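You operate a simulated robot arm through the tools that you are given. There is no shell and no other tool. Be economical: measure what you need, move in short steps, check, and stop when the job is done.

Carry out the task below with a simulated robot arm. There is one attempt and no reset: what you move stays moved.

Task
Shake the rose sieve at the speed printed on it, then set it on the blue tray.
Fine: clamp it for the run and swing the clamp aside after.
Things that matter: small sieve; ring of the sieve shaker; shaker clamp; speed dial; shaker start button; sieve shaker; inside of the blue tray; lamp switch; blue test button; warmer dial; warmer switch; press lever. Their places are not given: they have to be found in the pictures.

Only the result counts: the job must be done as asked and must still hold three seconds after the hand-in. Knocking over, shifting, dropping, spilling or breaking anything else fails it.

Robot
A 7-joint arm with a two-finger parallel gripper, fixed in place. Base frame: the origin is at the foot of the arm, x ahead of it, y to its left, z up; the work surface is at about z = 804. Units: mm, degrees, N and s.
With the tool pointing down near the work surface it reaches from about 300 to 700 mm from the base axis. Its first joint turns from -66.0 to 66.0 degrees. Payload 1.57 kg.
The TCP is the grasp point between the finger pads, 30 mm short of the fingertips. In the tool frame z runs along the fingers and y along their closing line. Largest opening 110 mm; finger width 24, thickness 12; the body of the gripper, 48 by 112 mm, starts 78 mm behind the TCP.
Orientation is that of the tool frame in the base frame, as a unit quaternion [x, y, z, w]. With the fingers straight down and closing along the base's y, the tool's x points along the base's -x, its y along +y and its z along -z.

Tools
- The arm moves only by the tool apply_moves. Its argument "commands" is a list of rows, each a list of 3 entries, a list of its own where there are three numbers: the gripper command, from -1 (shut) to 1 (fully open), values between in proportion, then the shift along the tool's x, y, z in units of 20 mm (1.0 is 20 mm), then the turn, a rotation vector about the tool's x, y, z in units of 4 degrees (1.0 is 4 degrees). In form: [[fingers, [dx, dy, dz], [wx, wy, wz]], ...]. A call has 1 to 20 rows; each row shifts and turns the commanded pose from where the row before left it, along the tool's axes as they then stand. A call with a number of a shift or a turn outside -1 to 1 is refused whole. A row lasts 0.2 s, in which the tool goes at most 50 mm and 8.6 degrees; a call with a longer step from one row to the next is refused whole, and so is a gripper value outside its range. A pose out of reach is approached as far as the arm can. The call stops where the force on the tool passes 40 N (or 10 N more than at its start, if that is more) or the arm is blocked; 0.2 s more then pass. The fingers move at their own pace (about 108 mm/s each) and stop on an object; they squeeze with about 33 N. The grip force told is the motor's: it shows also when the fingers shut on nothing. Time passes only in rows, and 0.2 s behind the last, so rows that do not move let the fingers close. It gives the time, the measured TCP pose, the force on the tool (base axes), the opening and the grip force at its end, in the units of the frame above (readings bear some noise).
- Cameras (640 x 400 px; columns grow to the right, rows downward): "scene" is fixed at [162.3, -385.5, 1392.7]; the picture's right is [0.78, -0.63, 0.00], its down [-0.37, -0.46, -0.81] and it looks along [0.51, 0.63, -0.59] (base axes); focal length 315 px, centre (320, 200). "wrist" rides on the gripper at [-36, 0, -80] in the tool frame; the picture's right is [0.00, -1.00, 0.00], its down [0.97, 0.00, -0.24] and it looks along [0.24, 0.00, 0.97] (tool axes); focal length 218 px, centre (320, 200).
- get_image(camera): a new picture of that camera. It takes no simulated time.
- pixel_to_xyz(camera, pixels): there is no depth. For up to 12 entries [column, row, z] of the newest picture of that camera ("zoom" is the newest enlarged one), the place [x, y] in the base frame at which the ray of that pixel passes the height z, good to about 3 mm, but the place of the scene camera against the robot may be out by one fixed shift of up to 18 mm in any direction. It takes no simulated time.
- close_up(camera, box): a new picture of the part [left, top, right, bottom] of that camera's present view, enlarged. It takes no simulated time.
- finish_job(): hands the job in; it is judged then, once.

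Keep the steps short. Do not move on a guess: measure, check each grasp and each placing, and mend mistakes. In all there are 80 turns and 34 pictures (those below and enlarged ones count). Leave the gripper open and the arm clear of the work at the hand-in unless told otherwise, and finish with a single line.

The tools are called after ">>>" as a command line: name --argument value ..., lists and objects as JSON in quotes. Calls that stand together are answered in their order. apply_moves: Moves the arm, as the interface text tells. Its arguments: {"type":"object","properties":{"commands":{"type":"array","items":{"type":"array"}}},"required":["commands"]} The other tools are called the same way: get_image (camera) takes a picture; pixel_to_xyz (camera, pixels) gives the place at which the rays of pixels pass given heights; close_up (camera, box) takes an enlarged picture of a part of a camera's view; finish_job () hands the job in.

At the start:

```text
time_s: 0.0
eef_pos: [445.6, 30.8, 1209.8]
tool_rot: [0.0, 1.0, 0.0, 0.0]
ft_force: [0.2, -0.4, -0.2]
gripper_width: 110.1
gripper_force: 0.1
```

scene: 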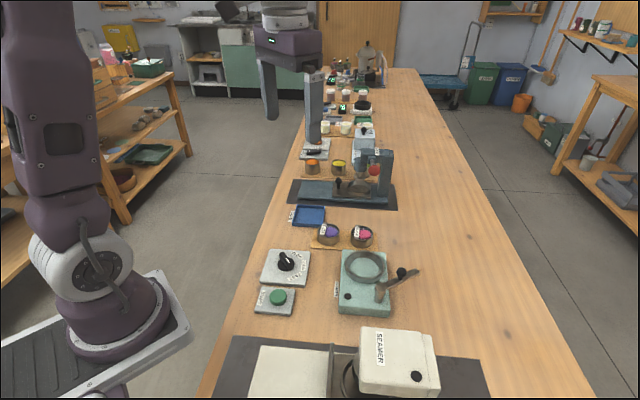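
wrist: 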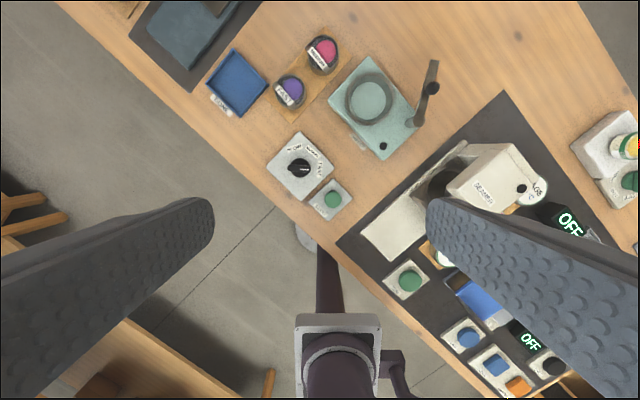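

I see the shaker with its ring near wrist pixel (370,100), the dial at (300,168), the start button at (332,200), two small sieves at (290,90) and (322,52), and the blue tray at (237,82). I'll take close-ups to read the labels.

>>> close_up --camera "wrist" --box '[200, 20, 360, 120]'

>>> close_up --camera "wrist" --box '[260, 50, 450, 220]'

>>> close_up --camera "scene" --box '[240, 190, 440, 320]'

```text
4.00 times, centred on (280, 70) of wrist
```

zoom: 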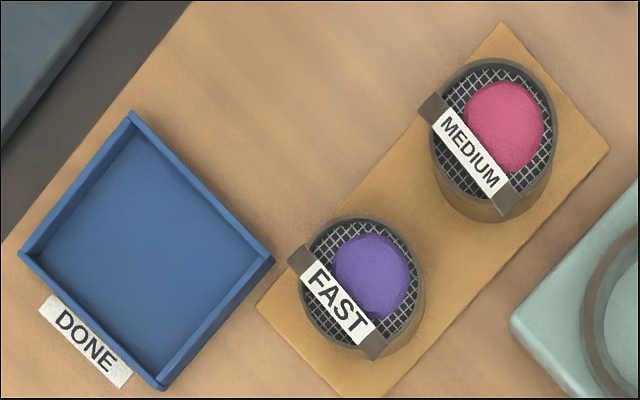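

```text
2.35 times, centred on (355, 135) of wrist
```

zoom: 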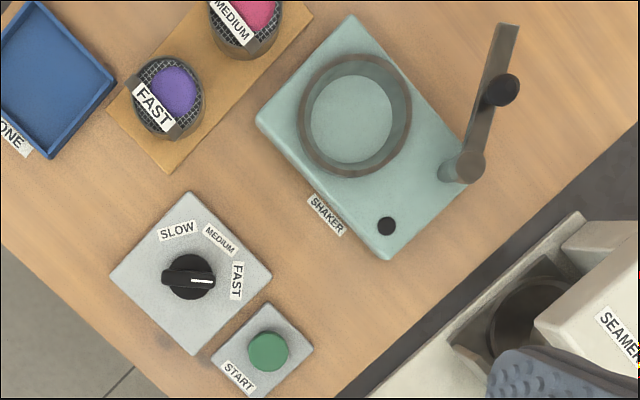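

```text
3.08 times, centred on (340, 255) of scene
```

zoom: 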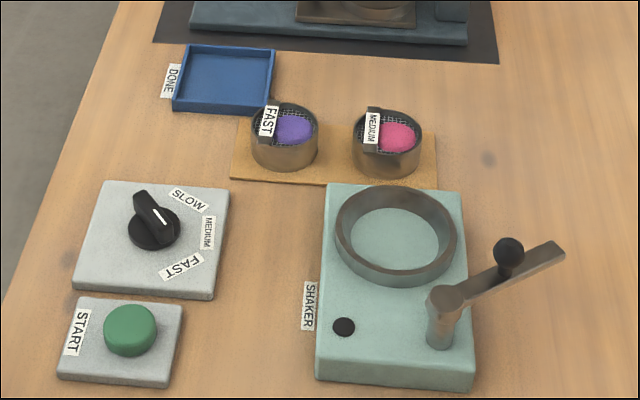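

The rose sieve is labelled MEDIUM. The dial appears to point at FAST, and the clamp is swung aside at the moment. Next I get rough positions from the wrist picture.

>>> get_image --camera "wrist"

>>> pixel_to_xyz --camera "wrist" --pixels '[[322, 52, 840], [290, 90, 840], [237, 84, 808], [370, 99, 840], [300, 168, 840], [332, 199, 825], [397, 118, 870], [434, 65, 890], [383, 146, 830], [345, 62, 804], [408, 89, 870]]'

>>> pixel_to_xyz --camera "scene" --pixels '[[361, 230, 840], [327, 229, 840], [309, 216, 808], [363, 263, 840], [287, 262, 840], [278, 296, 825], [380, 287, 870], [401, 272, 890]]'

```text
28 pictures are left
```

wrist: 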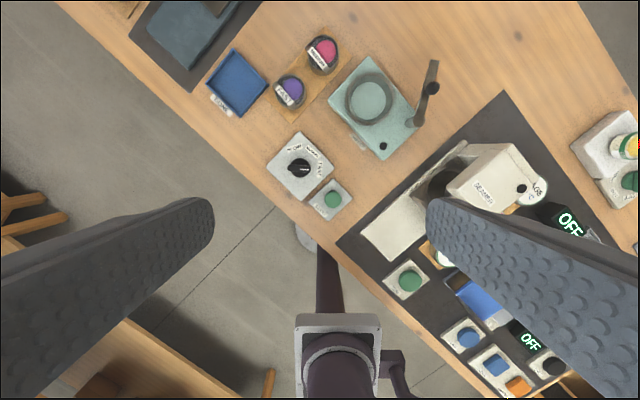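

```text
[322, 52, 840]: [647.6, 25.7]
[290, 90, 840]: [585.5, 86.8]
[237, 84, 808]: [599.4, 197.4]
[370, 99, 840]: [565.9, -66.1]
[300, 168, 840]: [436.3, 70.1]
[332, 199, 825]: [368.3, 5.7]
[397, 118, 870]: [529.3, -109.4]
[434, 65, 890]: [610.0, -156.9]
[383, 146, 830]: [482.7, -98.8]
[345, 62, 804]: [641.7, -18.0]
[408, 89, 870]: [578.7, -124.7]
```

```text
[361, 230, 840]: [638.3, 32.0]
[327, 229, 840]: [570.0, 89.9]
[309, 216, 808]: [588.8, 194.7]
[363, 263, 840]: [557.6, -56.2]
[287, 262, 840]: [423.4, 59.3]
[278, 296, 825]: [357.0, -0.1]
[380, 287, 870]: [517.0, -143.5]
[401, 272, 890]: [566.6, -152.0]
```

Moving down to about 1010 above the dial for a closer look.

>>> apply_moves --commands '[[1, [0, 0.3, 1], [0, 0, 0]], [1, [0, 0.3, 1], [0, 0, 0]], [1, [0, 0.3, 1], [0, 0, 0]], [1, [0, 0.3, 1], [0, 0, 0]], [1, [0, 0.3, 1], [0, 0, 0]], [1, [0, 0.3, 1], [0, 0, 0]], [1, [0, 0, 1], [0, 0, 0]], [1, [0, 0, 1], [0, 0, 0]], [1, [0, 0, 1], [0, 0, 0]], [1, [0, 0, 1], [0, 0, 0]]]'

>>> get_image --camera "wrist"

```text
time_s: 2.2
eef_pos: [445.9, 66.3, 1009.0]
tool_rot: [0.0, 1.0, 0.0, 0.0]
ft_force: [1.1, 0.0, 0.4]
gripper_width: 110.0
gripper_force: 0.1
```

```text
27 pictures are left
```

wrist: 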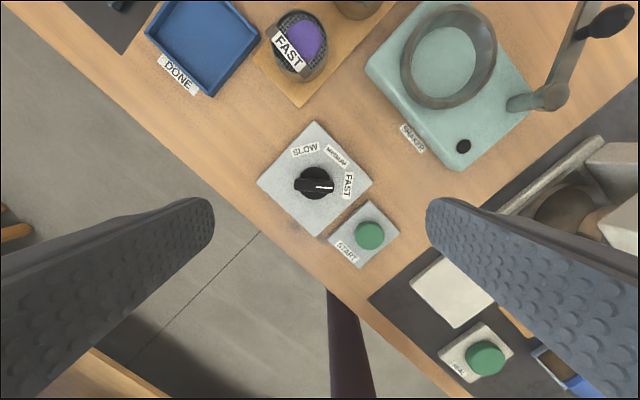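

>>> close_up --camera "wrist" --box '[250, 115, 410, 275]'

>>> close_up --camera "scene" --box '[255, 240, 320, 320]'

```text
2.50 times, centred on (330, 195) of wrist
```

zoom: 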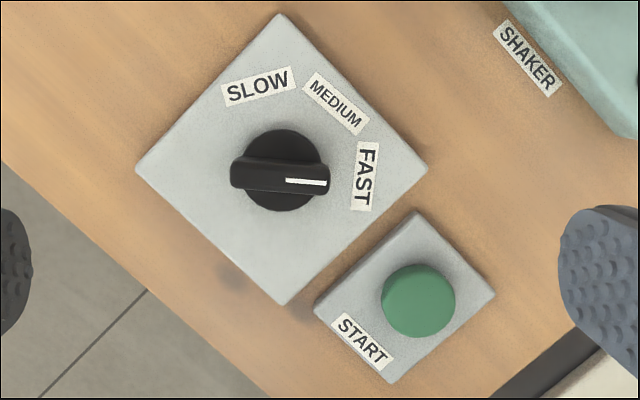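

```text
5.00 times, centred on (288, 280) of scene
```

zoom: 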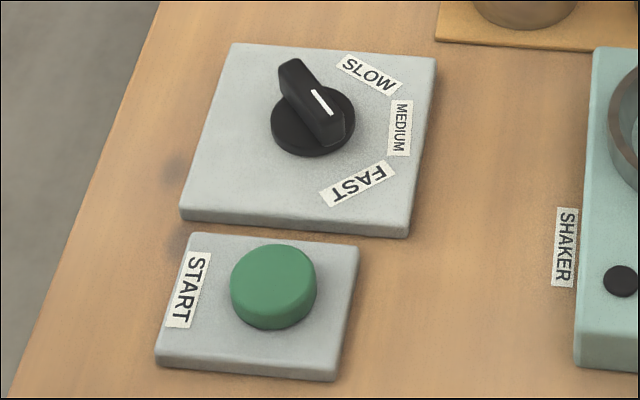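

Bar centre is about (438.6, 72.8), with its top near z 855 by parallax. The bar lies roughly along y and points at FAST. MEDIUM is about 54° counter-clockwise of it. I'll move over the knob and turn the gripper about 92° clockwise so it closes across the bar.

>>> apply_moves --commands '[[0.2, [0.365, 0.325, 0.2], [0, 0, 0]], [0.2, [0, 0, 0.2], [0, 0, 1]], [0.2, [0, 0, 0.2], [0, 0, 1]], [0.2, [0, 0, 0.2], [0, 0, 1]], [0.2, [0, 0, 0.2], [0, 0, 1]], [0.2, [0, 0, 0.2], [0, 0, 1]], [0.2, [0, 0, 0.2], [0, 0, 1]], [0.2, [0, 0, 0.2], [0, 0, 1]], [0.2, [0, 0, 0.2], [0, 0, 1]], [0.2, [0, 0, 0.2], [0, 0, 1]], [0.2, [0, 0, 0.2], [0, 0, 1]], [0.2, [0, 0, 0.2], [0, 0, 1]], [0.2, [0, 0, 0.2], [0, 0, 1]], [0.2, [0, 0, 0.2], [0, 0, 1]], [0.2, [0, 0, 0.2], [0, 0, 1]], [0.2, [0, 0, 0.2], [0, 0, 1]], [0.2, [0, 0, 0.2], [0, 0, 1]], [0.2, [0, 0, 0.2], [0, 0, 1]], [0.2, [0, 0, 0.2], [0, 0, 1]], [0.2, [0, 0, 0], [0, 0, 1]]]'

>>> apply_moves --commands '[[0.2, [0, 0, 0], [0, 0, 1]], [0.2, [0, 0, 0], [0, 0, 1]], [0.2, [0, 0, 0], [0, 0, 1]], [0.2, [0, 0, 0], [0, 0, 0.9]], [0.2, [0, 0, 0], [0, 0, 0]]]'

>>> get_image --camera "wrist"

```text
time_s: 6.4
eef_pos: [437.9, 73.1, 934.7]
tool_rot: [0.617, 0.787, 0.0, 0.0]
ft_force: [-0.2, 0.7, -0.4]
gripper_width: 66.5
gripper_force: 0.1
```

```text
time_s: 7.6
eef_pos: [437.6, 73.6, 933.5]
tool_rot: [0.718, 0.696, -0.001, 0.001]
ft_force: [-0.8, -0.4, -0.2]
gripper_width: 65.9
gripper_force: 0.2
```

```text
24 pictures are left
```

wrist: 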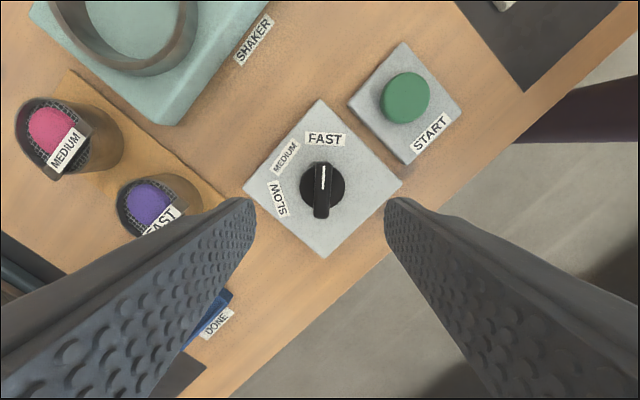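

The bar is centred between the fingers. I'll lower to TCP 888 (tips about 858) and look again.

>>> apply_moves --commands '[[0.2, [0, -0.05, 0.75], [0, 0, 0]], [0.2, [0, 0, 0.75], [0, 0, 0]], [0.2, [0, 0, 0.75], [0, 0, 0]]]'

>>> close_up --camera "wrist" --box '[220, 100, 420, 300]'

>>> close_up --camera "scene" --box '[240, 190, 340, 310]'

```text
time_s: 8.4
eef_pos: [436.2, 73.1, 888.5]
tool_rot: [0.717, 0.697, 0.0, 0.0]
ft_force: [-0.4, 0.5, -0.1]
gripper_width: 65.8
gripper_force: 0.1
```

```text
2.00 times, centred on (320, 200) of wrist
```

zoom: 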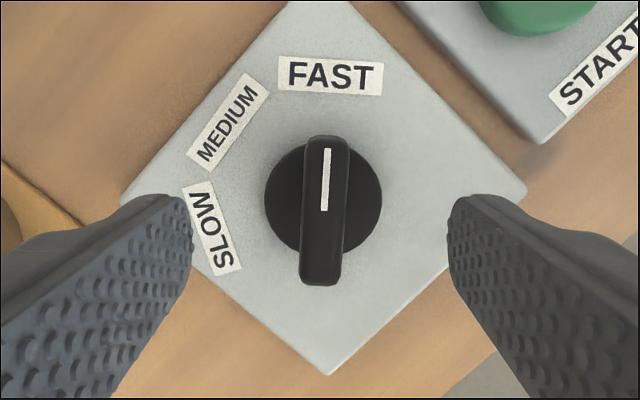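

```text
3.33 times, centred on (290, 250) of scene
```

zoom: 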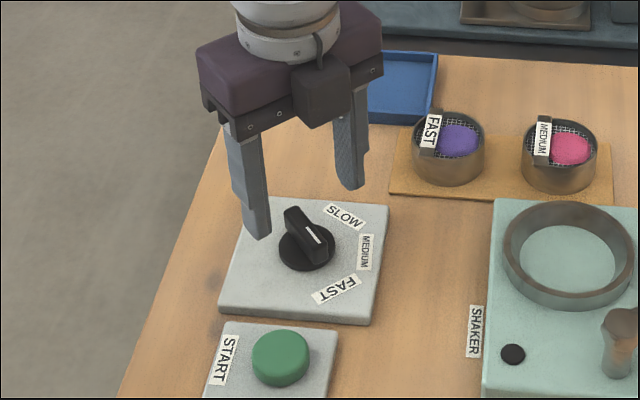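

The labels fit a circle with ±55° steps, centred under the TCP. The plate is at z≈816 and the bar top at about 838. I'll correct 2.5° of tilt, lower until the tips are at about 827, and close on the bar.

>>> apply_moves --commands '[[0.0, [0, 0, 0.5], [0, 0, 0.6]], [0.0, [0, 0, 0.5], [0, 0, 0]], [0.0, [0, 0, 0.3], [0, 0, 0]], [0.0, [0, 0, 0.22], [0, 0, 0]], [-0.6, [0, 0, 0], [0, 0, 0]], [-1, [0, 0, 0], [0, 0, 0]], [-1, [0, 0, 0], [0, 0, 0]]]'

```text
time_s: 10.0
eef_pos: [435.5, 73.0, 858.9]
tool_rot: [0.731, 0.682, -0.002, -0.002]
ft_force: [-18.0, -0.8, 1.0]
gripper_width: 13.9
gripper_force: 30.1
```

The grip holds (13.9 mm), with a small sideways load. I'll relieve it by 1 mm, then turn 55° counter-clockwise.

>>> apply_moves --commands '[[-1, [0, -0.06, 0], [0, 0, 0]], [-1, [0, 0, 0], [0, 0, -1]], [-1, [0, 0, 0], [0, 0, -1]], [-1, [0, 0, 0], [0, 0, -1]], [-1, [0, 0, 0], [0, 0, -1]], [-1, [0, 0, 0], [0, 0, -1]], [-1, [0, 0, 0], [0, 0, -1]], [-1, [0, 0, 0], [0, 0, -1]], [-1, [0, 0, 0], [0, 0, -1]], [-1, [0, 0, 0], [0, 0, -1]], [-1, [0, 0, 0], [0, 0, -1]], [-1, [0, 0, 0], [0, 0, -1]], [-1, [0, 0, 0], [0, 0, -1]], [-1, [0, 0, 0], [0, 0, -1]], [-1, [0, 0, 0], [0, 0, -0.75]], [-1, [0, 0, 0], [0, 0, 0]]]'

>>> close_up --camera "wrist" --box '[220, 100, 420, 300]'

```text
time_s: 13.4
eef_pos: [435.9, 73.3, 858.8]
tool_rot: [0.334, 0.943, 0.0, 0.0]
ft_force: [4.9, 1.1, -17.9]
gripper_width: 13.8
gripper_force: 30.7
```

```text
2.00 times, centred on (320, 200) of wrist
```

zoom: 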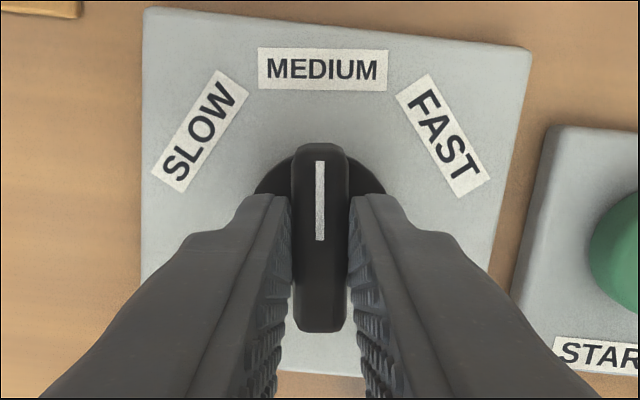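

The pointer is at MEDIUM. I release, lift, and move toward the sieves and shaker for a look.

>>> apply_moves --commands '[[0, [0, 0, 0], [0, 0, 0]], [0, [0, 0, 0], [0, 0, 0]], [0, [0, 0, -0.5], [0, 0, 0]], [0, [0, 0, -1], [0, 0, 0]], [0, [0, 0, -1], [0, 0, 0]], [0, [0, 0, -1], [0, 0, 0]], [0, [0, 0, -1], [0, 0, 0]], [0, [0, 0, -1], [0, 0, -1]], [0, [0, 0, -1], [0, 0, 0]], [1, [0, 0, -1], [0, 0, 0]]]'

```text
time_s: 15.6
eef_pos: [434.0, 72.3, 1008.0]
tool_rot: [0.3, 0.954, 0.0, -0.001]
ft_force: [-0.4, -0.1, 1.5]
gripper_width: 109.9
gripper_force: 0.1
```

>>> apply_moves --commands '[[1, [-0.98, 0.13, -0.1], [0, 0, 0]], [1, [-0.98, 0.13, -0.1], [0, 0, 0]], [1, [-0.98, 0.13, -0.1], [0, 0, 0]], [1, [-0.98, 0.13, -0.1], [0, 0, 0]], [1, [-0.98, 0.13, -0.1], [0, 0, 0]], [1, [-0.98, 0.13, -0.1], [0, 0, 0]], [1, [-0.98, 0.13, -0.1], [0, 0, 0]], [1, [-0.98, 0.13, -0.1], [0, 0, 0]], [1, [-0.98, 0.13, -0.1], [0, 0, 0]], [1, [-0.98, 0.13, -0.1], [0, 0, 0]], [1, [0, 0, 0], [0, 0, 0]]]'

>>> get_image --camera "wrist"

```text
time_s: 18.0
eef_pos: [610.3, -18.1, 1027.9]
tool_rot: [0.3, 0.954, 0.0, -0.001]
ft_force: [-1.0, 0.0, 0.5]
gripper_width: 109.7
gripper_force: 0.1
```

```text
20 pictures are left
```

wrist: 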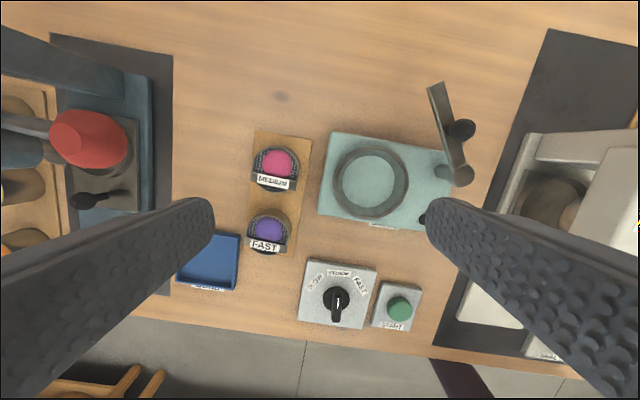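

>>> close_up --camera "wrist" --box '[240, 70, 490, 230]'

>>> pixel_to_xyz --camera "wrist" --pixels '[[275, 168, 840], [275, 168, 860], [370, 182, 840], [370, 182, 860], [267, 231, 850], [456, 174, 880], [462, 130, 900], [436, 88, 890], [210, 262, 808], [397, 308, 830], [430, 217, 840], [324, 170, 830]]'

```text
2.50 times, centred on (365, 150) of wrist
```

zoom: 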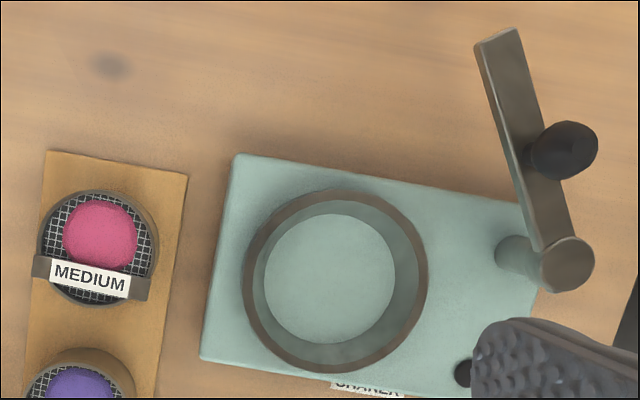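

```text
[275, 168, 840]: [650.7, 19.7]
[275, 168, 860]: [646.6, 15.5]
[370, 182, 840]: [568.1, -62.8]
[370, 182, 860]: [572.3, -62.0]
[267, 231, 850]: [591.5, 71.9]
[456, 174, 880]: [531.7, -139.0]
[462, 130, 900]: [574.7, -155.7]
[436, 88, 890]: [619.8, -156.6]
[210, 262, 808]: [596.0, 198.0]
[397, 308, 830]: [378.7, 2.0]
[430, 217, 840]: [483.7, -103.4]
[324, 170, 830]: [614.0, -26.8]
```

The sieve rim is about 54 mm across near (650, 21), and the ring centre is near (568, -63). I'll move above the rose sieve and turn the gripper 80° counter-clockwise so it closes across the label strip.

>>> apply_moves --commands '[[1, [-0.16, 0.93, 0.3], [0, 0, 0]], [1, [-0.16, 0.93, 0.3], [0, 0, 0]], [1, [-0.16, 0.93, 0.3], [0, 0, 0]], [1, [0, 0, 0.15], [0, 0, -1]], [1, [0, 0, 0.15], [0, 0, -1]], [1, [0, 0, 0.15], [0, 0, -1]], [1, [0, 0, 0.15], [0, 0, -1]], [1, [0, 0, 0.15], [0, 0, -1]], [1, [0, 0, 0.15], [0, 0, -1]], [1, [0, 0, 0.15], [0, 0, -1]], [1, [0, 0, 0.15], [0, 0, -1]], [1, [0, 0, 0.15], [0, 0, -1]], [1, [0, 0, 0.15], [0, 0, -1]], [1, [0, 0, 0.15], [0, 0, -1]], [1, [0, 0, 0.15], [0, 0, -1]], [1, [0, 0, 0.15], [0, 0, -1]], [1, [0, 0, 0.15], [0, 0, -1]], [1, [0, 0, 0.15], [0, 0, -1]], [1, [0, 0, 0], [0, 0, -1]], [1, [0, 0, 0], [0, 0, -1]]]'

>>> apply_moves --commands '[[1, [0, 0, 0], [0, 0, -1]], [1, [0, 0, 0], [0, 0, -1]], [0.25, [0, 0, 0], [0, 0, -1]], [0.25, [0, 0, 0], [0, 0, 0]], [0.25, [0, 0, 0], [0, 0, 0]]]'

>>> get_image --camera "wrist"

```text
time_s: 22.2
eef_pos: [649.2, 22.6, 965.3]
tool_rot: [-0.285, 0.959, 0.0, 0.001]
ft_force: [0.2, -0.3, -0.1]
gripper_width: 110.1
gripper_force: 0.0
```

```text
time_s: 23.4
eef_pos: [649.9, 23.4, 965.4]
tool_rot: [-0.383, 0.924, -0.001, 0.001]
ft_force: [0.2, -0.5, -0.8]
gripper_width: 68.7
gripper_force: 0.0
```

```text
18 pictures are left
```

wrist: 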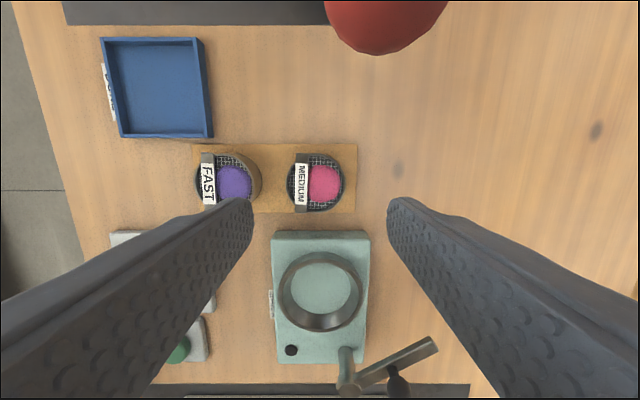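

The gripper now squares with the strip. The sieve centre is at px (316,181), about 4 mm off along tool y. I'll correct that, lower to TCP 905 and look again.

>>> apply_moves --commands '[[0.2, [-0.1, 0.2, 0.8], [0, 0, 0]], [0.2, [0, 0, 0.8], [0, 0, 0]], [0.2, [0, 0, 0.8], [0, 0, 0]], [0.2, [0, 0, 0.6], [0, 0, 0]], [0.2, [0, 0, 0], [0, 0, 0]]]'

>>> close_up --camera "wrist" --box '[200, 100, 440, 250]'

>>> close_up --camera "scene" --box '[300, 190, 420, 300]'

```text
time_s: 24.6
eef_pos: [647.4, 26.1, 906.4]
tool_rot: [-0.383, 0.924, 0.0, 0.001]
ft_force: [0.1, 1.1, 0.2]
gripper_width: 66.2
gripper_force: 0.0
```

```text
2.67 times, centred on (320, 175) of wrist
```

zoom: 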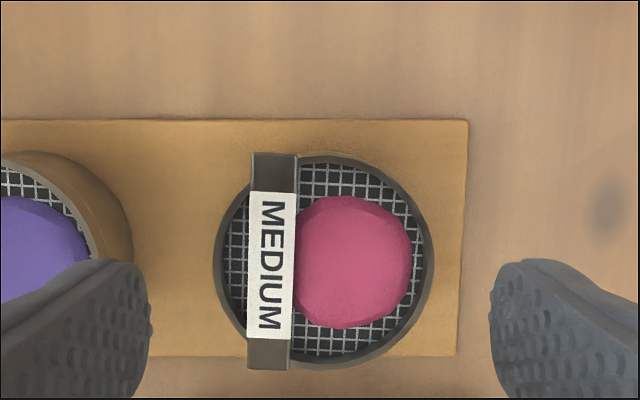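

```text
3.64 times, centred on (360, 245) of scene
```

zoom: 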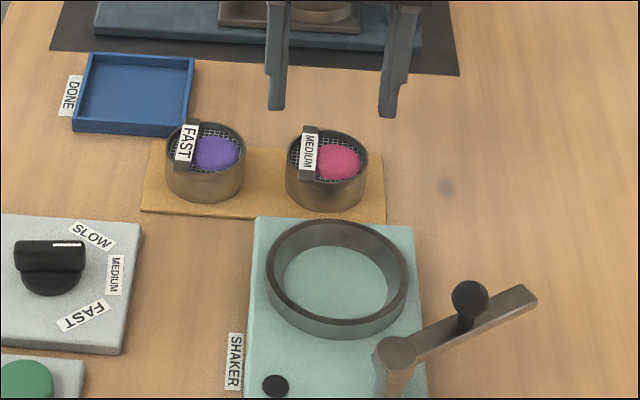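

The rim is centred to within 1 mm. I'll lower so the tips are at about 828 and check from the scene camera how deep they sit relative to the rim.

>>> apply_moves --commands '[[0.2, [-0.03, -0.03, 0.8], [0, 0, 0]], [0.2, [0, 0, 0.8], [0, 0, 0]], [0.2, [0, 0, 0.8], [0, 0, 0]], [0.2, [0, 0, 0], [0, 0, 0]]]'

>>> close_up --camera "scene" --box '[310, 190, 410, 260]'

```text
time_s: 25.6
eef_pos: [649.6, 25.5, 856.9]
tool_rot: [-0.383, 0.924, 0.001, 0.001]
ft_force: [-0.2, -0.2, -1.0]
gripper_width: 66.0
gripper_force: 0.1
```

```text
5.71 times, centred on (360, 225) of scene
```

zoom: 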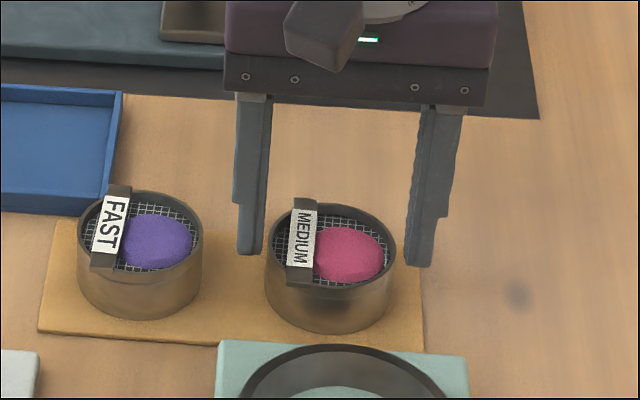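

Tips sit about 7 mm below the rim (rim z≈834). That's shallow enough to clear the shaker ring later. Closing now.

>>> apply_moves --commands '[[-0.1, [0, 0, 0], [0, 0, 0]], [-1, [0, 0, 0], [0, 0, 0]], [-1, [0, 0, 0], [0, 0, 0]], [-1, [0, 0, 0], [0, 0, 0]]]'

```text
time_s: 26.6
eef_pos: [648.9, 25.2, 856.8]
tool_rot: [-0.383, 0.924, 0.0, 0.0]
ft_force: [-0.2, 0.1, 1.2]
gripper_width: 57.6
gripper_force: 33.0
```

Held at 57.6 mm. I'll lift slowly and move partway toward the ring.

>>> apply_moves --commands '[[-1, [0, 0, -0.3], [0, 0, 0]], [-1, [0, 0, -0.6], [0, 0, 0]], [-1, [0, 0, -0.8], [0, 0, 0]], [-1, [0, 0, -0.8], [0, 0, 0]], [-1, [0, 0, -0.8], [0, 0, 0]], [-1, [0.5, 0, -0.3], [0, 0, 0]], [-1, [0.7, 0, 0], [0, 0, 0]], [-1, [0.7, 0, 0], [0, 0, 0]], [-1, [0.6, 0, 0], [0, 0, 0]], [-1, [0.5, 0, 0], [0, 0, 0]], [-1, [0, 0, 0], [0, 0, 0]]]'

>>> get_image --camera "wrist"

```text
time_s: 29.0
eef_pos: [608.0, -15.7, 931.0]
tool_rot: [-0.383, 0.924, -0.001, 0.001]
ft_force: [0.5, -0.2, -1.7]
gripper_width: 57.7
gripper_force: 32.9
```

```text
14 pictures are left
```

wrist: 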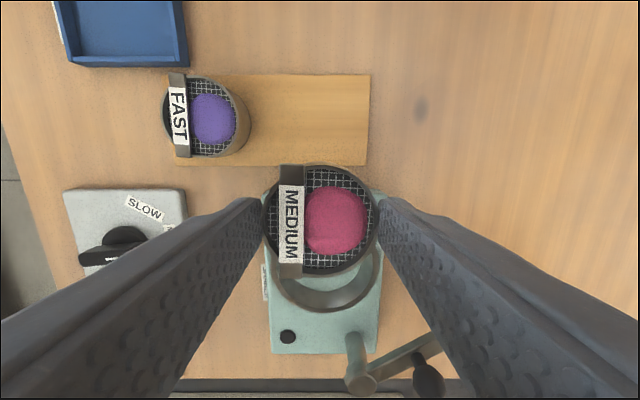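

The ring centre comes out at about (566.5, -64) with its rim near z 835. I'll move above it and check alignment.

>>> apply_moves --commands '[[-1, [0.6, -0.06, 0], [0, 0, 0]], [-1, [0.7, -0.06, 0], [0, 0, 0]], [-1, [0.7, -0.06, 0], [0, 0, 0]], [-1, [0.7, -0.06, 0], [0, 0, 0]], [-1, [0.47, 0, 0], [0, 0, 0]], [-1, [0, 0, 0.8], [0, 0, 0]], [-1, [0, 0, 0.7], [0, 0, 0]], [-1, [0, 0, 0], [0, 0, 0]]]'

>>> get_image --camera "wrist"

>>> close_up --camera "scene" --box '[310, 200, 430, 320]'

```text
time_s: 30.8
eef_pos: [567.2, -65.0, 900.0]
tool_rot: [-0.383, 0.924, 0.001, 0.0]
ft_force: [-0.1, 0.9, -1.2]
gripper_width: 57.8
gripper_force: 33.0
```

```text
13 pictures are left
```

wrist: 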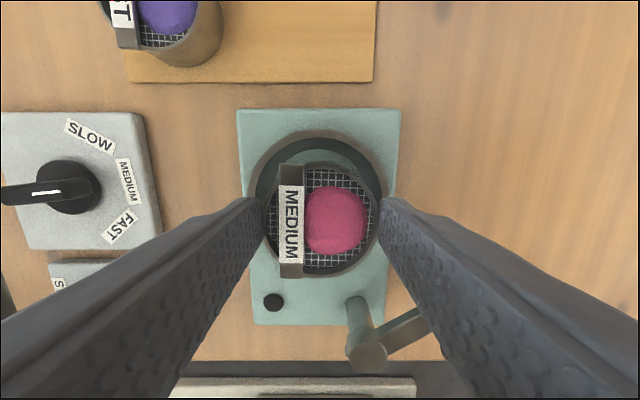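

```text
3.33 times, centred on (370, 260) of scene
```

zoom: 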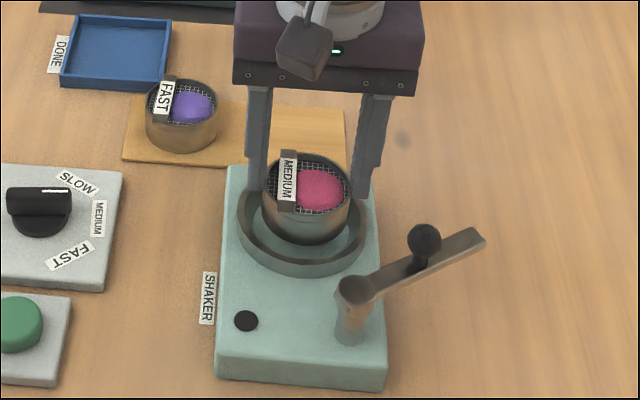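

The ring is centred under the sieve to within 1 mm. Lowering now.

>>> apply_moves --commands '[[-1, [0, 0.02, 0.5], [0, 0, 0]], [-1, [0, 0, 0.5], [0, 0, 0]], [-1, [0, 0, 0.3], [0, 0, 0]], [-1, [0, 0, 0.15], [0, 0, 0]], [-1, [0, 0, 0], [0, 0, 0]]]'

```text
time_s: 31.9
eef_pos: [568.5, -64.1, 874.5]
tool_rot: [-0.383, 0.924, -0.001, 0.002]
ft_force: [-2.0, 0.4, 7.0]
gripper_width: 57.7
gripper_force: 33.0
stopped in row 5: the force on the tool passed its limit (the readings are from after the stop); the commanded pose is now the measured one
```

Contact at TCP 874.5, which puts the sieve bottom at about 825. I'll check whether that is the ring floor.

>>> close_up --camera "scene" --box '[320, 220, 400, 300]'

```text
5.00 times, centred on (360, 260) of scene
```

zoom: 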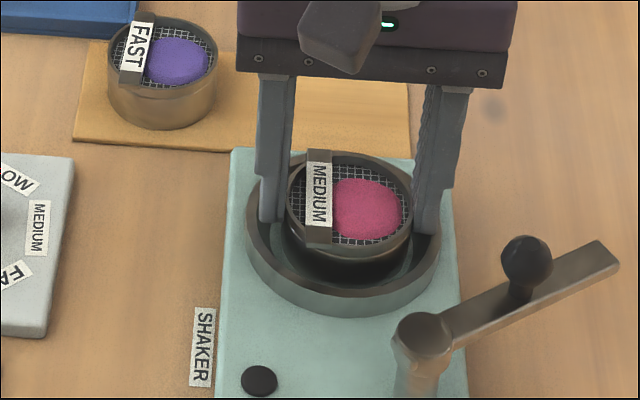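

The sieve sits slightly right of the ring centre (about 3 mm), and the right fingertip may be resting on the ring. I'll lift 4 mm, shift 2.5 mm, and lower gently again.

>>> apply_moves --commands '[[-1, [0.03, 0, -0.2], [0, 0, 0]], [-1, [0, 0.12, 0], [0, 0, 0]], [-1, [0, 0, 0.1], [0, 0, 0]], [-1, [0, 0, 0.1], [0, 0, 0]], [-1, [0, 0, 0.1], [0, 0, 0]], [-1, [0, 0, 0.1], [0, 0, 0]], [-1, [0, 0, 0.1], [0, 0, 0]], [-1, [0, 0, 0.1], [0, 0, 0]]]'

```text
time_s: 33.2
eef_pos: [567.4, -62.7, 874.4]
tool_rot: [-0.383, 0.924, -0.002, 0.003]
ft_force: [-5.7, 0.6, 11.4]
gripper_width: 57.6
gripper_force: 33.2
stopped in row 6: the force on the tool passed its limit (the readings are from after the stop); the commanded pose is now the measured one
```

The contact height is the same (874.4), so it's resting on a flat surface. I'll open only slightly and lift straight up, then look.

>>> apply_moves --commands '[[0.14, [0, 0, 0], [0, 0, 0]], [0.14, [0, 0, 0], [0, 0, 0]], [0.14, [0, 0, -0.3], [0, 0, 0]], [0.14, [0, 0, -0.7], [0, 0, 0]], [0.14, [0, 0, -1], [0, 0, 0]], [0.14, [0, 0, -1], [0, 0, 0]], [0.14, [0, 0, -1], [0, 0, 0]]]'

>>> close_up --camera "scene" --box '[320, 220, 420, 320]'

```text
time_s: 34.8
eef_pos: [567.8, -62.6, 953.5]
tool_rot: [-0.383, 0.924, -0.002, 0.002]
ft_force: [0.0, 0.0, -0.2]
gripper_width: 62.4
gripper_force: 0.0
```

```text
4.00 times, centred on (370, 270) of scene
```

zoom: 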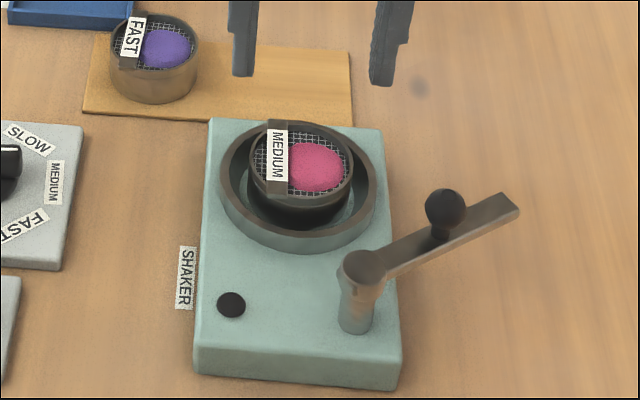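

The sieve sits in the ring on the shaker. Next is the clamp. Two views put the ball knob at about (574,-155, 898) and the post at (528,-143). I'll move above the ball with the fingers set to close across the clamp arm.

>>> apply_moves --commands '[[0.14, [0, 0, -1], [0, 0, 0]], [0, [0.76, -0.87, 0], [0, 0, 0]], [0, [0.76, -0.87, 0], [0, 0, 0]], [0, [0.76, -0.87, 0], [0, 0, 0]], [0, [0.77, -0.87, 0], [0, 0, 0]], [0, [0, 0, 0], [0, 0, 1]], [0, [0, 0, 0], [0, 0, 1]], [0, [0, 0, 0], [0, 0, 1]], [0, [0, 0, 0], [0, 0, 1]], [0, [0, 0, 0], [0, 0, 1]], [0, [0, 0, 0], [0, 0, 1]], [0, [0, 0, 0], [0, 0, 1]], [0, [0, 0, 0], [0, 0, 1]], [0, [0, 0, 0], [0, 0, 1]], [0, [0, 0, 0], [0, 0, 1]], [0, [0, 0, 0], [0, 0, 1]], [0, [0, 0, 0], [0, 0, 1]], [0, [0, 0, 0], [0, 0, 1]], [0, [0, 0, 0], [0, 0, 1]], [0, [0, 0, 0], [0, 0, 1]]]'

>>> get_image --camera "wrist"

```text
time_s: 39.0
eef_pos: [572.0, -154.7, 974.8]
tool_rot: [0.131, 0.991, -0.001, 0.004]
ft_force: [0.3, -0.3, -1.1]
gripper_width: 54.9
gripper_force: 0.1
```

```text
9 pictures are left
```

wrist: 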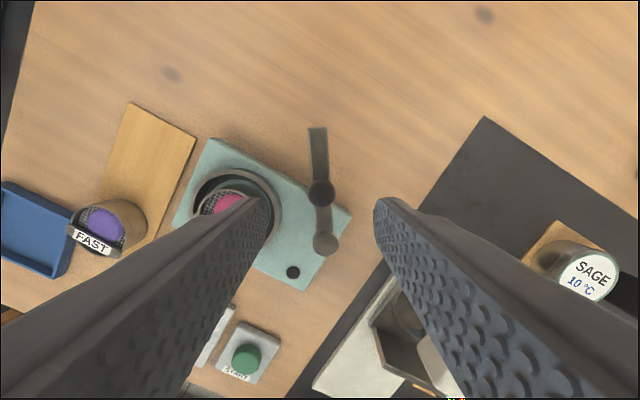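

The ball is at px (321,192), about 3 mm off along tool x, and the arm is tilted 4°. I'll correct both, lower around the ball to TCP 912, and close.

>>> apply_moves --commands '[[0, [-0.165, -0.035, 0], [0, 0, 0]], [0, [0, 0, 0.7], [0, 0, -1]], [0, [0, 0, 0.8], [0, 0, 0]], [0, [0, 0, 0.8], [0, 0, 0]], [0, [0, 0, 0.5], [0, 0, 0]], [0, [0, 0, 0.3], [0, 0, 0]], [0, [0, 0, 0], [0, 0, 0]]]'

>>> close_up --camera "scene" --box '[340, 210, 440, 310]'

```text
time_s: 40.6
eef_pos: [577.0, -155.1, 910.1]
tool_rot: [0.096, 0.995, 0.0, 0.004]
ft_force: [-0.5, -0.5, -0.9]
gripper_width: 54.9
gripper_force: 0.1
```

```text
4.00 times, centred on (390, 260) of scene
```

zoom: 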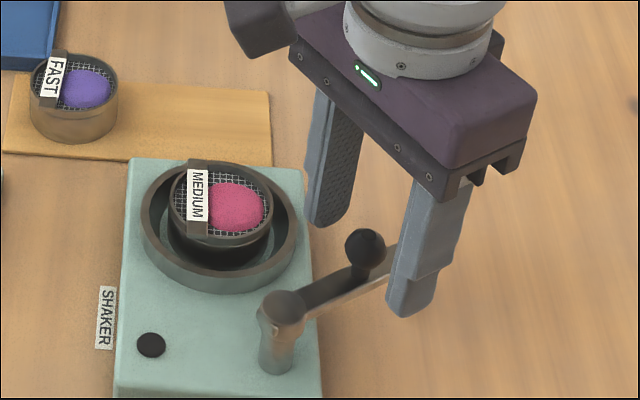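

The ball is centred between the fingers, and the tips are about 15 mm below the ball centre. Closing.

>>> apply_moves --commands '[[-0.4, [0, 0, 0], [0, 0, 0]], [-1, [0, 0, 0], [0, 0, 0]], [-1, [0, 0, 0], [0, 0, 0]], [-1, [0, 0, 0], [0, 0, 0]]]'

```text
time_s: 41.6
eef_pos: [575.8, -156.9, 910.5]
tool_rot: [0.096, 0.995, -0.001, 0.003]
ft_force: [1.7, -1.8, -2.2]
gripper_width: 21.5
gripper_force: 35.1
```

The ball is gripped at 21.5 mm. I'll swing it along its arc, 10 steps of 4° counter-clockwise, and check the force.

>>> apply_moves --commands '[[-1, [0.006, 0.169, 0], [0, 0, -1]], [-1, [0.006, 0.169, 0], [0, 0, -1]], [-1, [0.006, 0.169, 0], [0, 0, -1]], [-1, [0.006, 0.169, 0], [0, 0, -1]], [-1, [0.006, 0.169, 0], [0, 0, -1]], [-1, [0.006, 0.169, 0], [0, 0, -1]], [-1, [0.006, 0.169, 0], [0, 0, -1]], [-1, [0.006, 0.169, 0], [0, 0, -1]], [-1, [0.006, 0.169, 0], [0, 0, -1]], [-1, [0.006, 0.169, 0], [0, 0, -1]]]'

```text
time_s: 43.8
eef_pos: [570.2, -123.5, 910.4]
tool_rot: [-0.251, 0.968, -0.001, 0.003]
ft_force: [0.7, 5.0, -21.8]
gripper_width: 21.4
gripper_force: 34.6
```

It is swinging with R≈49.5, and the arm is now at about 29.5°. The sieve centre lies at about 64°, so I'll go 9 more steps.

>>> apply_moves --commands '[[-1, [0.006, 0.172, 0], [0, 0, -1]], [-1, [0.006, 0.172, 0], [0, 0, -1]], [-1, [0.006, 0.172, 0], [0, 0, -1]], [-1, [0.006, 0.172, 0], [0, 0, -1]], [-1, [0.006, 0.172, 0], [0, 0, -1]], [-1, [0.006, 0.172, 0], [0, 0, -1]], [-1, [0.006, 0.172, 0], [0, 0, -1]], [-1, [0.006, 0.172, 0], [0, 0, -1]], [-1, [0.006, 0.172, 0], [0, 0, -1]]]'

>>> close_up --camera "scene" --box '[320, 210, 420, 310]'

```text
time_s: 45.8
eef_pos: [548.4, -102.0, 912.5]
tool_rot: [-0.539, 0.842, -0.003, 0.004]
ft_force: [6.0, 16.5, -5.7]
gripper_width: 21.2
gripper_force: 34.1
```

```text
4.00 times, centred on (370, 260) of scene
```

zoom: 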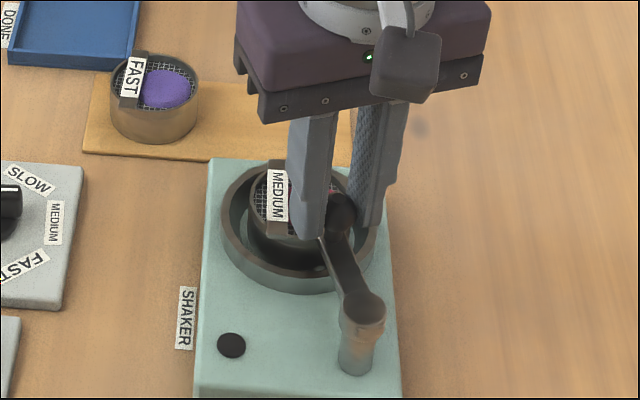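

The clamp arm now lies over the sieve. I'll release, lift and check.

>>> apply_moves --commands '[[-0.3, [0, 0, 0], [0, 0, 0]], [-0.3, [0, 0, 0], [0, 0, 0]], [-0.3, [0, 0, -0.4], [0, 0, 0]], [-0.3, [0, 0, -1], [0, 0, 0]], [-0.3, [0, 0, -1], [0, 0, 0]], [-0.3, [0, 0, -1], [0, 0, 0]], [-0.3, [0, 0, -1], [0, 0, 0]], [-1, [0, 0, -0.6], [0, 0, 0]]]'

>>> get_image --camera "wrist"

```text
time_s: 47.6
eef_pos: [548.2, -102.4, 1011.2]
tool_rot: [-0.538, 0.843, -0.002, 0.003]
ft_force: [1.1, -0.9, -0.3]
gripper_width: 0.0
gripper_force: 21.7
```

```text
6 pictures are left
```

wrist: 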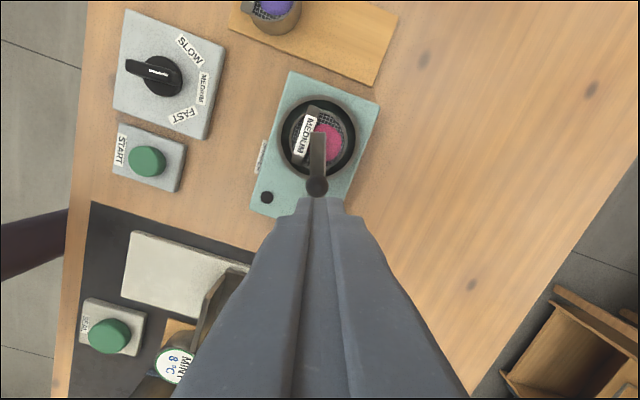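

The clamp arm is over the rose sieve and the dial reads MEDIUM. The start button is at about (371.5, 2.5). I'll move over it with the fingers closed.

>>> apply_moves --commands '[[-1, [-0.0888, 0.852, 0], [0, 0, 0]], [-1, [-0.0888, 0.852, 0], [0, 0, 0]], [-1, [-0.0888, 0.852, 0], [0, 0, 0]], [-1, [-0.0888, 0.852, 0], [0, 0, 0]], [-1, [-0.0888, 0.852, 0], [0, 0, 0]], [-1, [-0.0888, 0.852, 0], [0, 0, 0]], [-1, [-0.0888, 0.852, 0], [0, 0, 0]], [-1, [-0.0888, 0.852, 0], [0, 0, 0]], [-1, [-0.0888, 0.852, 0], [0, 0, 0]], [-1, [-0.0888, 0.852, 0], [0, 0, 0]], [-1, [-0.0888, 0.852, 0], [0, 0, 0]], [-1, [-0.0888, 0.852, 0], [0, 0, 0]], [-1, [0, 0, 1], [0, 0, 0]], [-1, [0, 0, 1], [0, 0, 0]], [-1, [0, 0, 1], [0, 0, 0]], [-1, [0, 0, 1], [0, 0, 0]], [-1, [0, 0, 1], [0, 0, 0]], [-1, [0, 0, 1], [0, 0, 0]], [-1, [0, 0, 0], [0, 0, 0]]]'

>>> pixel_to_xyz --camera "wrist" --pixels '[[147, 160, 830]]'

```text
time_s: 51.6
eef_pos: [374.4, 3.1, 891.7]
tool_rot: [-0.538, 0.843, -0.003, 0.003]
ft_force: [-0.5, 0.5, 0.5]
gripper_width: 0.0
gripper_force: 21.2
```

```text
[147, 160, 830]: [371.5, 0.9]
```

Over the button. I'll press down in small steps until contact stops me.

>>> apply_moves --commands '[[-1, [0, 0.1, 0.4], [0, 0, 0]], [-1, [0, 0, 0.4], [0, 0, 0]], [-1, [0, 0, 0.2], [0, 0, 0]], [-1, [0, 0, 0.15], [0, 0, 0]], [-1, [0, 0, 0.15], [0, 0, 0]], [-1, [0, 0, 0.15], [0, 0, 0]], [-1, [0, 0, 0.15], [0, 0, 0]], [-1, [0, 0, 0.15], [0, 0, 0]], [-1, [0, 0, 0.15], [0, 0, 0]]]'

```text
time_s: 53.6
eef_pos: [372.8, 3.4, 852.5]
tool_rot: [-0.538, 0.843, -0.002, 0.003]
ft_force: [-0.9, 1.0, 3.0]
gripper_width: 0.0
gripper_force: 21.4
```

>>> apply_moves --commands '[[-1, [0, 0, 0.1], [0, 0, 0]], [-1, [0, 0, 0.1], [0, 0, 0]], [-1, [0, 0, 0.1], [0, 0, 0]]]'

```text
time_s: 54.4
eef_pos: [372.3, 4.0, 845.3]
tool_rot: [-0.538, 0.843, -0.002, 0.004]
ft_force: [-2.0, 11.6, 37.1]
gripper_width: 0.0
gripper_force: 21.3
```

37 N: the button is bottomed. I'll lift clear and check the shaker.

>>> apply_moves --commands '[[-1, [0, 0, -0.5], [0, 0, 0]], [-1, [0, 0, -1], [0, 0, 0]], [-1, [0, 0, -1], [0, 0, 0]], [-1, [0, 0, -1], [0, 0, 0]]]'

>>> close_up --camera "scene" --box '[270, 210, 420, 310]'

```text
time_s: 55.4
eef_pos: [370.9, 5.5, 916.1]
tool_rot: [-0.537, 0.844, -0.004, 0.002]
ft_force: [0.3, 0.5, 0.1]
gripper_width: 0.1
gripper_force: 21.4
```

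```text
4.00 times, centred on (345, 260) of scene
```

zoom: 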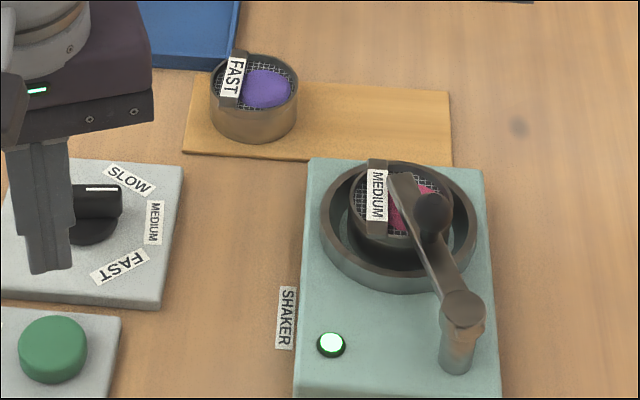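

The shaker lamp is lit, so it's running. I'll go back above the clamp ball, high up, and wait for the run to end.

>>> apply_moves --commands '[[-1, [0, 0, -1], [0, 0, 0]], [-1, [0, 0, -1], [0, 0, 0]], [-1, [0, 0, -1], [0, 0, 0]], [-1, [0, 0, -1], [0, 0, 0]], [-1, [0, 0, -0.7], [0, 0, 0]], [-0.3, [0.0979, -0.859, 0], [0, 0, 0]], [-0.3, [0.0979, -0.859, 0], [0, 0, 0]], [-0.3, [0.0979, -0.859, 0], [0, 0, 0]], [-0.3, [0.0979, -0.859, 0], [0, 0, 0]], [-0.3, [0.0979, -0.859, 0], [0, 0, 0]], [-0.3, [0.0979, -0.859, 0], [0, 0, 0]], [-0.3, [0.0979, -0.859, 0], [0, 0, 0]], [-0.3, [0.0979, -0.859, 0], [0, 0, 0]], [-0.3, [0.0979, -0.859, 0], [0, 0, 0]], [-0.3, [0.0979, -0.859, 0], [0, 0, 0]], [-0.3, [0.0979, -0.859, 0], [0, 0, 0]], [-0.3, [0.0979, -0.859, 0], [0, 0, 0]]]'

>>> apply_moves --commands '[[-0.3, [0, 0, 0], [0, 0, 0]], [-0.3, [0, 0, 0], [0, 0, 0]], [-0.3, [0, 0, 0], [0, 0, 0]], [-0.3, [0, 0, 0], [0, 0, 0]], [-0.3, [0, 0, 0], [0, 0, 0]], [-0.3, [0, 0, 0], [0, 0, 0]], [-0.3, [0, 0, 0], [0, 0, 0]], [-0.3, [0, 0, 0], [0, 0, 0]], [-0.3, [0, 0, 0], [0, 0, 0]], [-0.3, [0, 0, 0], [0, 0, 0]], [-0.3, [0, 0, 0], [0, 0, 0]], [-0.3, [0, 0, 0], [0, 0, 0]], [-0.3, [0, 0, 0], [0, 0, 0]], [-0.3, [0, 0, 0], [0, 0, 0]], [-0.3, [0, 0, 0], [0, 0, 0]], [-0.3, [0, 0, 0], [0, 0, 0]], [-0.3, [0, 0, 0], [0, 0, 0]], [-0.3, [0, 0, 0], [0, 0, 0]], [-0.3, [0, 0, 0], [0, 0, 0]], [-0.3, [0, 0, 0], [0, 0, 0]]]'

>>> apply_moves --commands '[[-0.3, [0, 0, 0], [0, 0, 0]], [-0.3, [0, 0, 0], [0, 0, 0]], [-0.3, [0, 0, 0], [0, 0, 0]], [-0.3, [0, 0, 0], [0, 0, 0]], [-0.3, [0, 0, 0], [0, 0, 0]], [-0.3, [0, 0, 0], [0, 0, 0]], [-0.3, [0, 0, 0], [0, 0, 0]], [-0.3, [0, 0, 0], [0, 0, 0]], [-0.3, [0, 0, 0], [0, 0, 0]], [-0.3, [0, 0, 0], [0, 0, 0]], [-0.3, [0, 0, 0], [0, 0, 0]], [-0.3, [0, 0, 0], [0, 0, 0]], [-0.3, [0, 0, 0], [0, 0, 0]], [-0.3, [0, 0, 0], [0, 0, 0]], [-0.3, [0, 0, 0], [0, 0, 0]], [-0.3, [0, 0, 0], [0, 0, 0]], [-0.3, [0, 0, 0], [0, 0, 0]], [-0.3, [0, 0, 0], [0, 0, 0]], [-0.3, [0, 0, 0], [0, 0, 0]], [-0.3, [0, 0, 0], [0, 0, 0]]]'

>>> get_image --camera "wrist"

```text
time_s: 59.0
eef_pos: [549.3, -105.9, 1010.6]
tool_rot: [-0.538, 0.843, -0.003, 0.003]
ft_force: [-0.1, 0.3, -0.7]
gripper_width: 38.4
gripper_force: 0.1
```

```text
time_s: 63.2
eef_pos: [547.8, -104.9, 1011.2]
tool_rot: [-0.537, 0.843, -0.003, 0.003]
ft_force: [0.0, -0.6, 0.1]
gripper_width: 38.5
gripper_force: 0.0
```

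```text
time_s: 67.4
eef_pos: [547.8, -104.8, 1009.8]
tool_rot: [-0.538, 0.843, -0.002, 0.003]
ft_force: [0.7, -0.7, 0.1]
gripper_width: 38.4
gripper_force: 0.2
```

```text
4 pictures are left
```

wrist: 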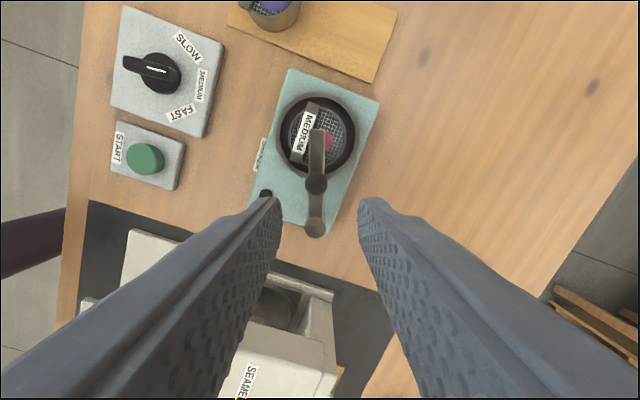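

The lamp is off and the rose powder has sifted through, so the run is over. I'll descend on the ball with a small correction and close.

>>> apply_moves --commands '[[-0.3, [-0.14, 0.09, 0.4], [0, 0, 0]], [-0.3, [0, 0, 1], [0, 0, 0]], [-0.3, [0, 0, 1], [0, 0, 0]], [-0.3, [0, 0, 1], [0, 0, 0]], [-0.3, [0, 0, 0.8], [0, 0, 0]], [-0.3, [0, 0, 0.4], [0, 0, 0]], [-0.3, [0, 0, 0.3], [0, 0, 0]], [-1, [0, 0, 0], [0, 0, 0]], [-1, [0, 0, 0], [0, 0, 0]], [-1, [0, 0, 0], [0, 0, 0]]]'

```text
time_s: 69.6
eef_pos: [548.2, -101.1, 914.6]
tool_rot: [-0.538, 0.843, -0.003, 0.002]
ft_force: [0.6, 3.0, 0.1]
gripper_width: 21.7
gripper_force: 34.3
```

Gripped. Swinging the clamp back clockwise.

>>> apply_moves --commands '[[-1, [0.006, -0.171, 0], [0, 0, 1]], [-1, [0.006, -0.171, 0], [0, 0, 1]], [-1, [0.006, -0.171, 0], [0, 0, 1]], [-1, [0.006, -0.171, 0], [0, 0, 1]], [-1, [0.006, -0.171, 0], [0, 0, 1]], [-1, [0.006, -0.171, 0], [0, 0, 1]], [-1, [0.006, -0.171, 0], [0, 0, 1]], [-1, [0.006, -0.171, 0], [0, 0, 1]], [-1, [0.006, -0.171, 0], [0, 0, 1]], [-1, [0.006, -0.171, 0], [0, 0, 1]]]'

>>> apply_moves --commands '[[-1, [0.006, -0.171, 0], [0, 0, 1]], [-1, [0.006, -0.171, 0], [0, 0, 1]], [-1, [0.006, -0.171, 0], [0, 0, 1]], [-1, [0.006, -0.171, 0], [0, 0, 1]], [-1, [0.006, -0.171, 0], [0, 0, 1]], [-1, [0.006, -0.171, 0], [0, 0, 1]], [-1, [0.006, -0.171, 0], [0, 0, 1]], [-1, [0.006, -0.171, 0], [0, 0, 1]], [-1, [0.006, -0.171, 0], [0, 0, 1]]]'

```text
time_s: 71.8
eef_pos: [572.0, -123.7, 914.8]
tool_rot: [-0.215, 0.977, -0.001, 0.002]
ft_force: [-8.9, -4.6, 9.3]
gripper_width: 21.3
gripper_force: 34.5
```

```text
time_s: 73.8
eef_pos: [575.2, -155.7, 914.1]
tool_rot: [0.096, 0.995, 0.0, 0.003]
ft_force: [4.9, -1.5, -7.2]
gripper_width: 21.3
gripper_force: 34.8
```

The clamp is back aside. I'll release, lift, turn, and go above the sieve.

>>> apply_moves --commands '[[-0.3, [0, 0, 0], [0, 0, 0]], [-0.3, [0, 0, 0], [0, 0, 0]], [-0.3, [0, 0, -0.5], [0, 0, 0]], [-0.3, [0, 0, -1], [0, 0, 0]], [-0.3, [0, 0, -1], [0, 0, 0]], [-0.3, [0, 0, -1], [0, 0, 0]]]'

>>> apply_moves --commands '[[0.25, [0, 0, 0], [0, 0, -1]], [0.25, [0, 0, 0], [0, 0, -1]], [0.25, [0, 0, 0], [0, 0, -1]], [0.25, [0, 0, 0], [0, 0, -1]], [0.25, [0, 0, 0], [0, 0, -1]], [0.25, [0, 0, 0], [0, 0, -1]], [0.25, [0, 0, 0], [0, 0, -1]], [0.25, [0, 0, 0], [0, 0, -1]], [0.25, [0, 0, 0], [0, 0, -1]], [0.25, [0, 0, 0], [0, 0, -1]], [0.25, [0, 0, 0], [0, 0, -1]], [0.25, [0, 0, 0], [0, 0, -1]], [0.25, [0, 0, 0], [0, 0, -1]], [0.25, [0, 0, 0], [0, 0, -1]], [0.25, [-0.75, 0.89, 0], [0, 0, 0]], [0.25, [-0.75, 0.89, 0], [0, 0, 0]], [0.25, [-0.75, 0.89, 0], [0, 0, 0]], [0.25, [-0.76, 0.89, 0], [0, 0, 0]], [0.25, [0, 0, 0], [0, 0, 0]]]'

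>>> get_image --camera "wrist"

```text
time_s: 75.2
eef_pos: [575.5, -155.5, 985.2]
tool_rot: [0.094, 0.996, -0.001, 0.004]
ft_force: [-0.1, 0.4, -0.4]
gripper_width: 38.4
gripper_force: 0.1
```

```text
time_s: 79.2
eef_pos: [567.9, -61.8, 984.9]
tool_rot: [-0.382, 0.924, -0.003, 0.003]
ft_force: [0.3, -0.8, 0.4]
gripper_width: 68.7
gripper_force: 0.0
```

```text
3 pictures are left
```

wrist: 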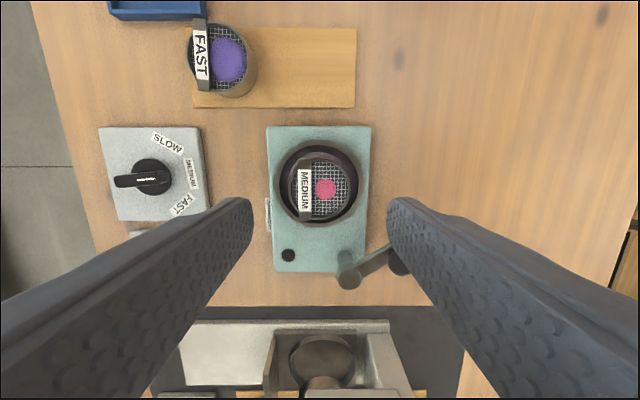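

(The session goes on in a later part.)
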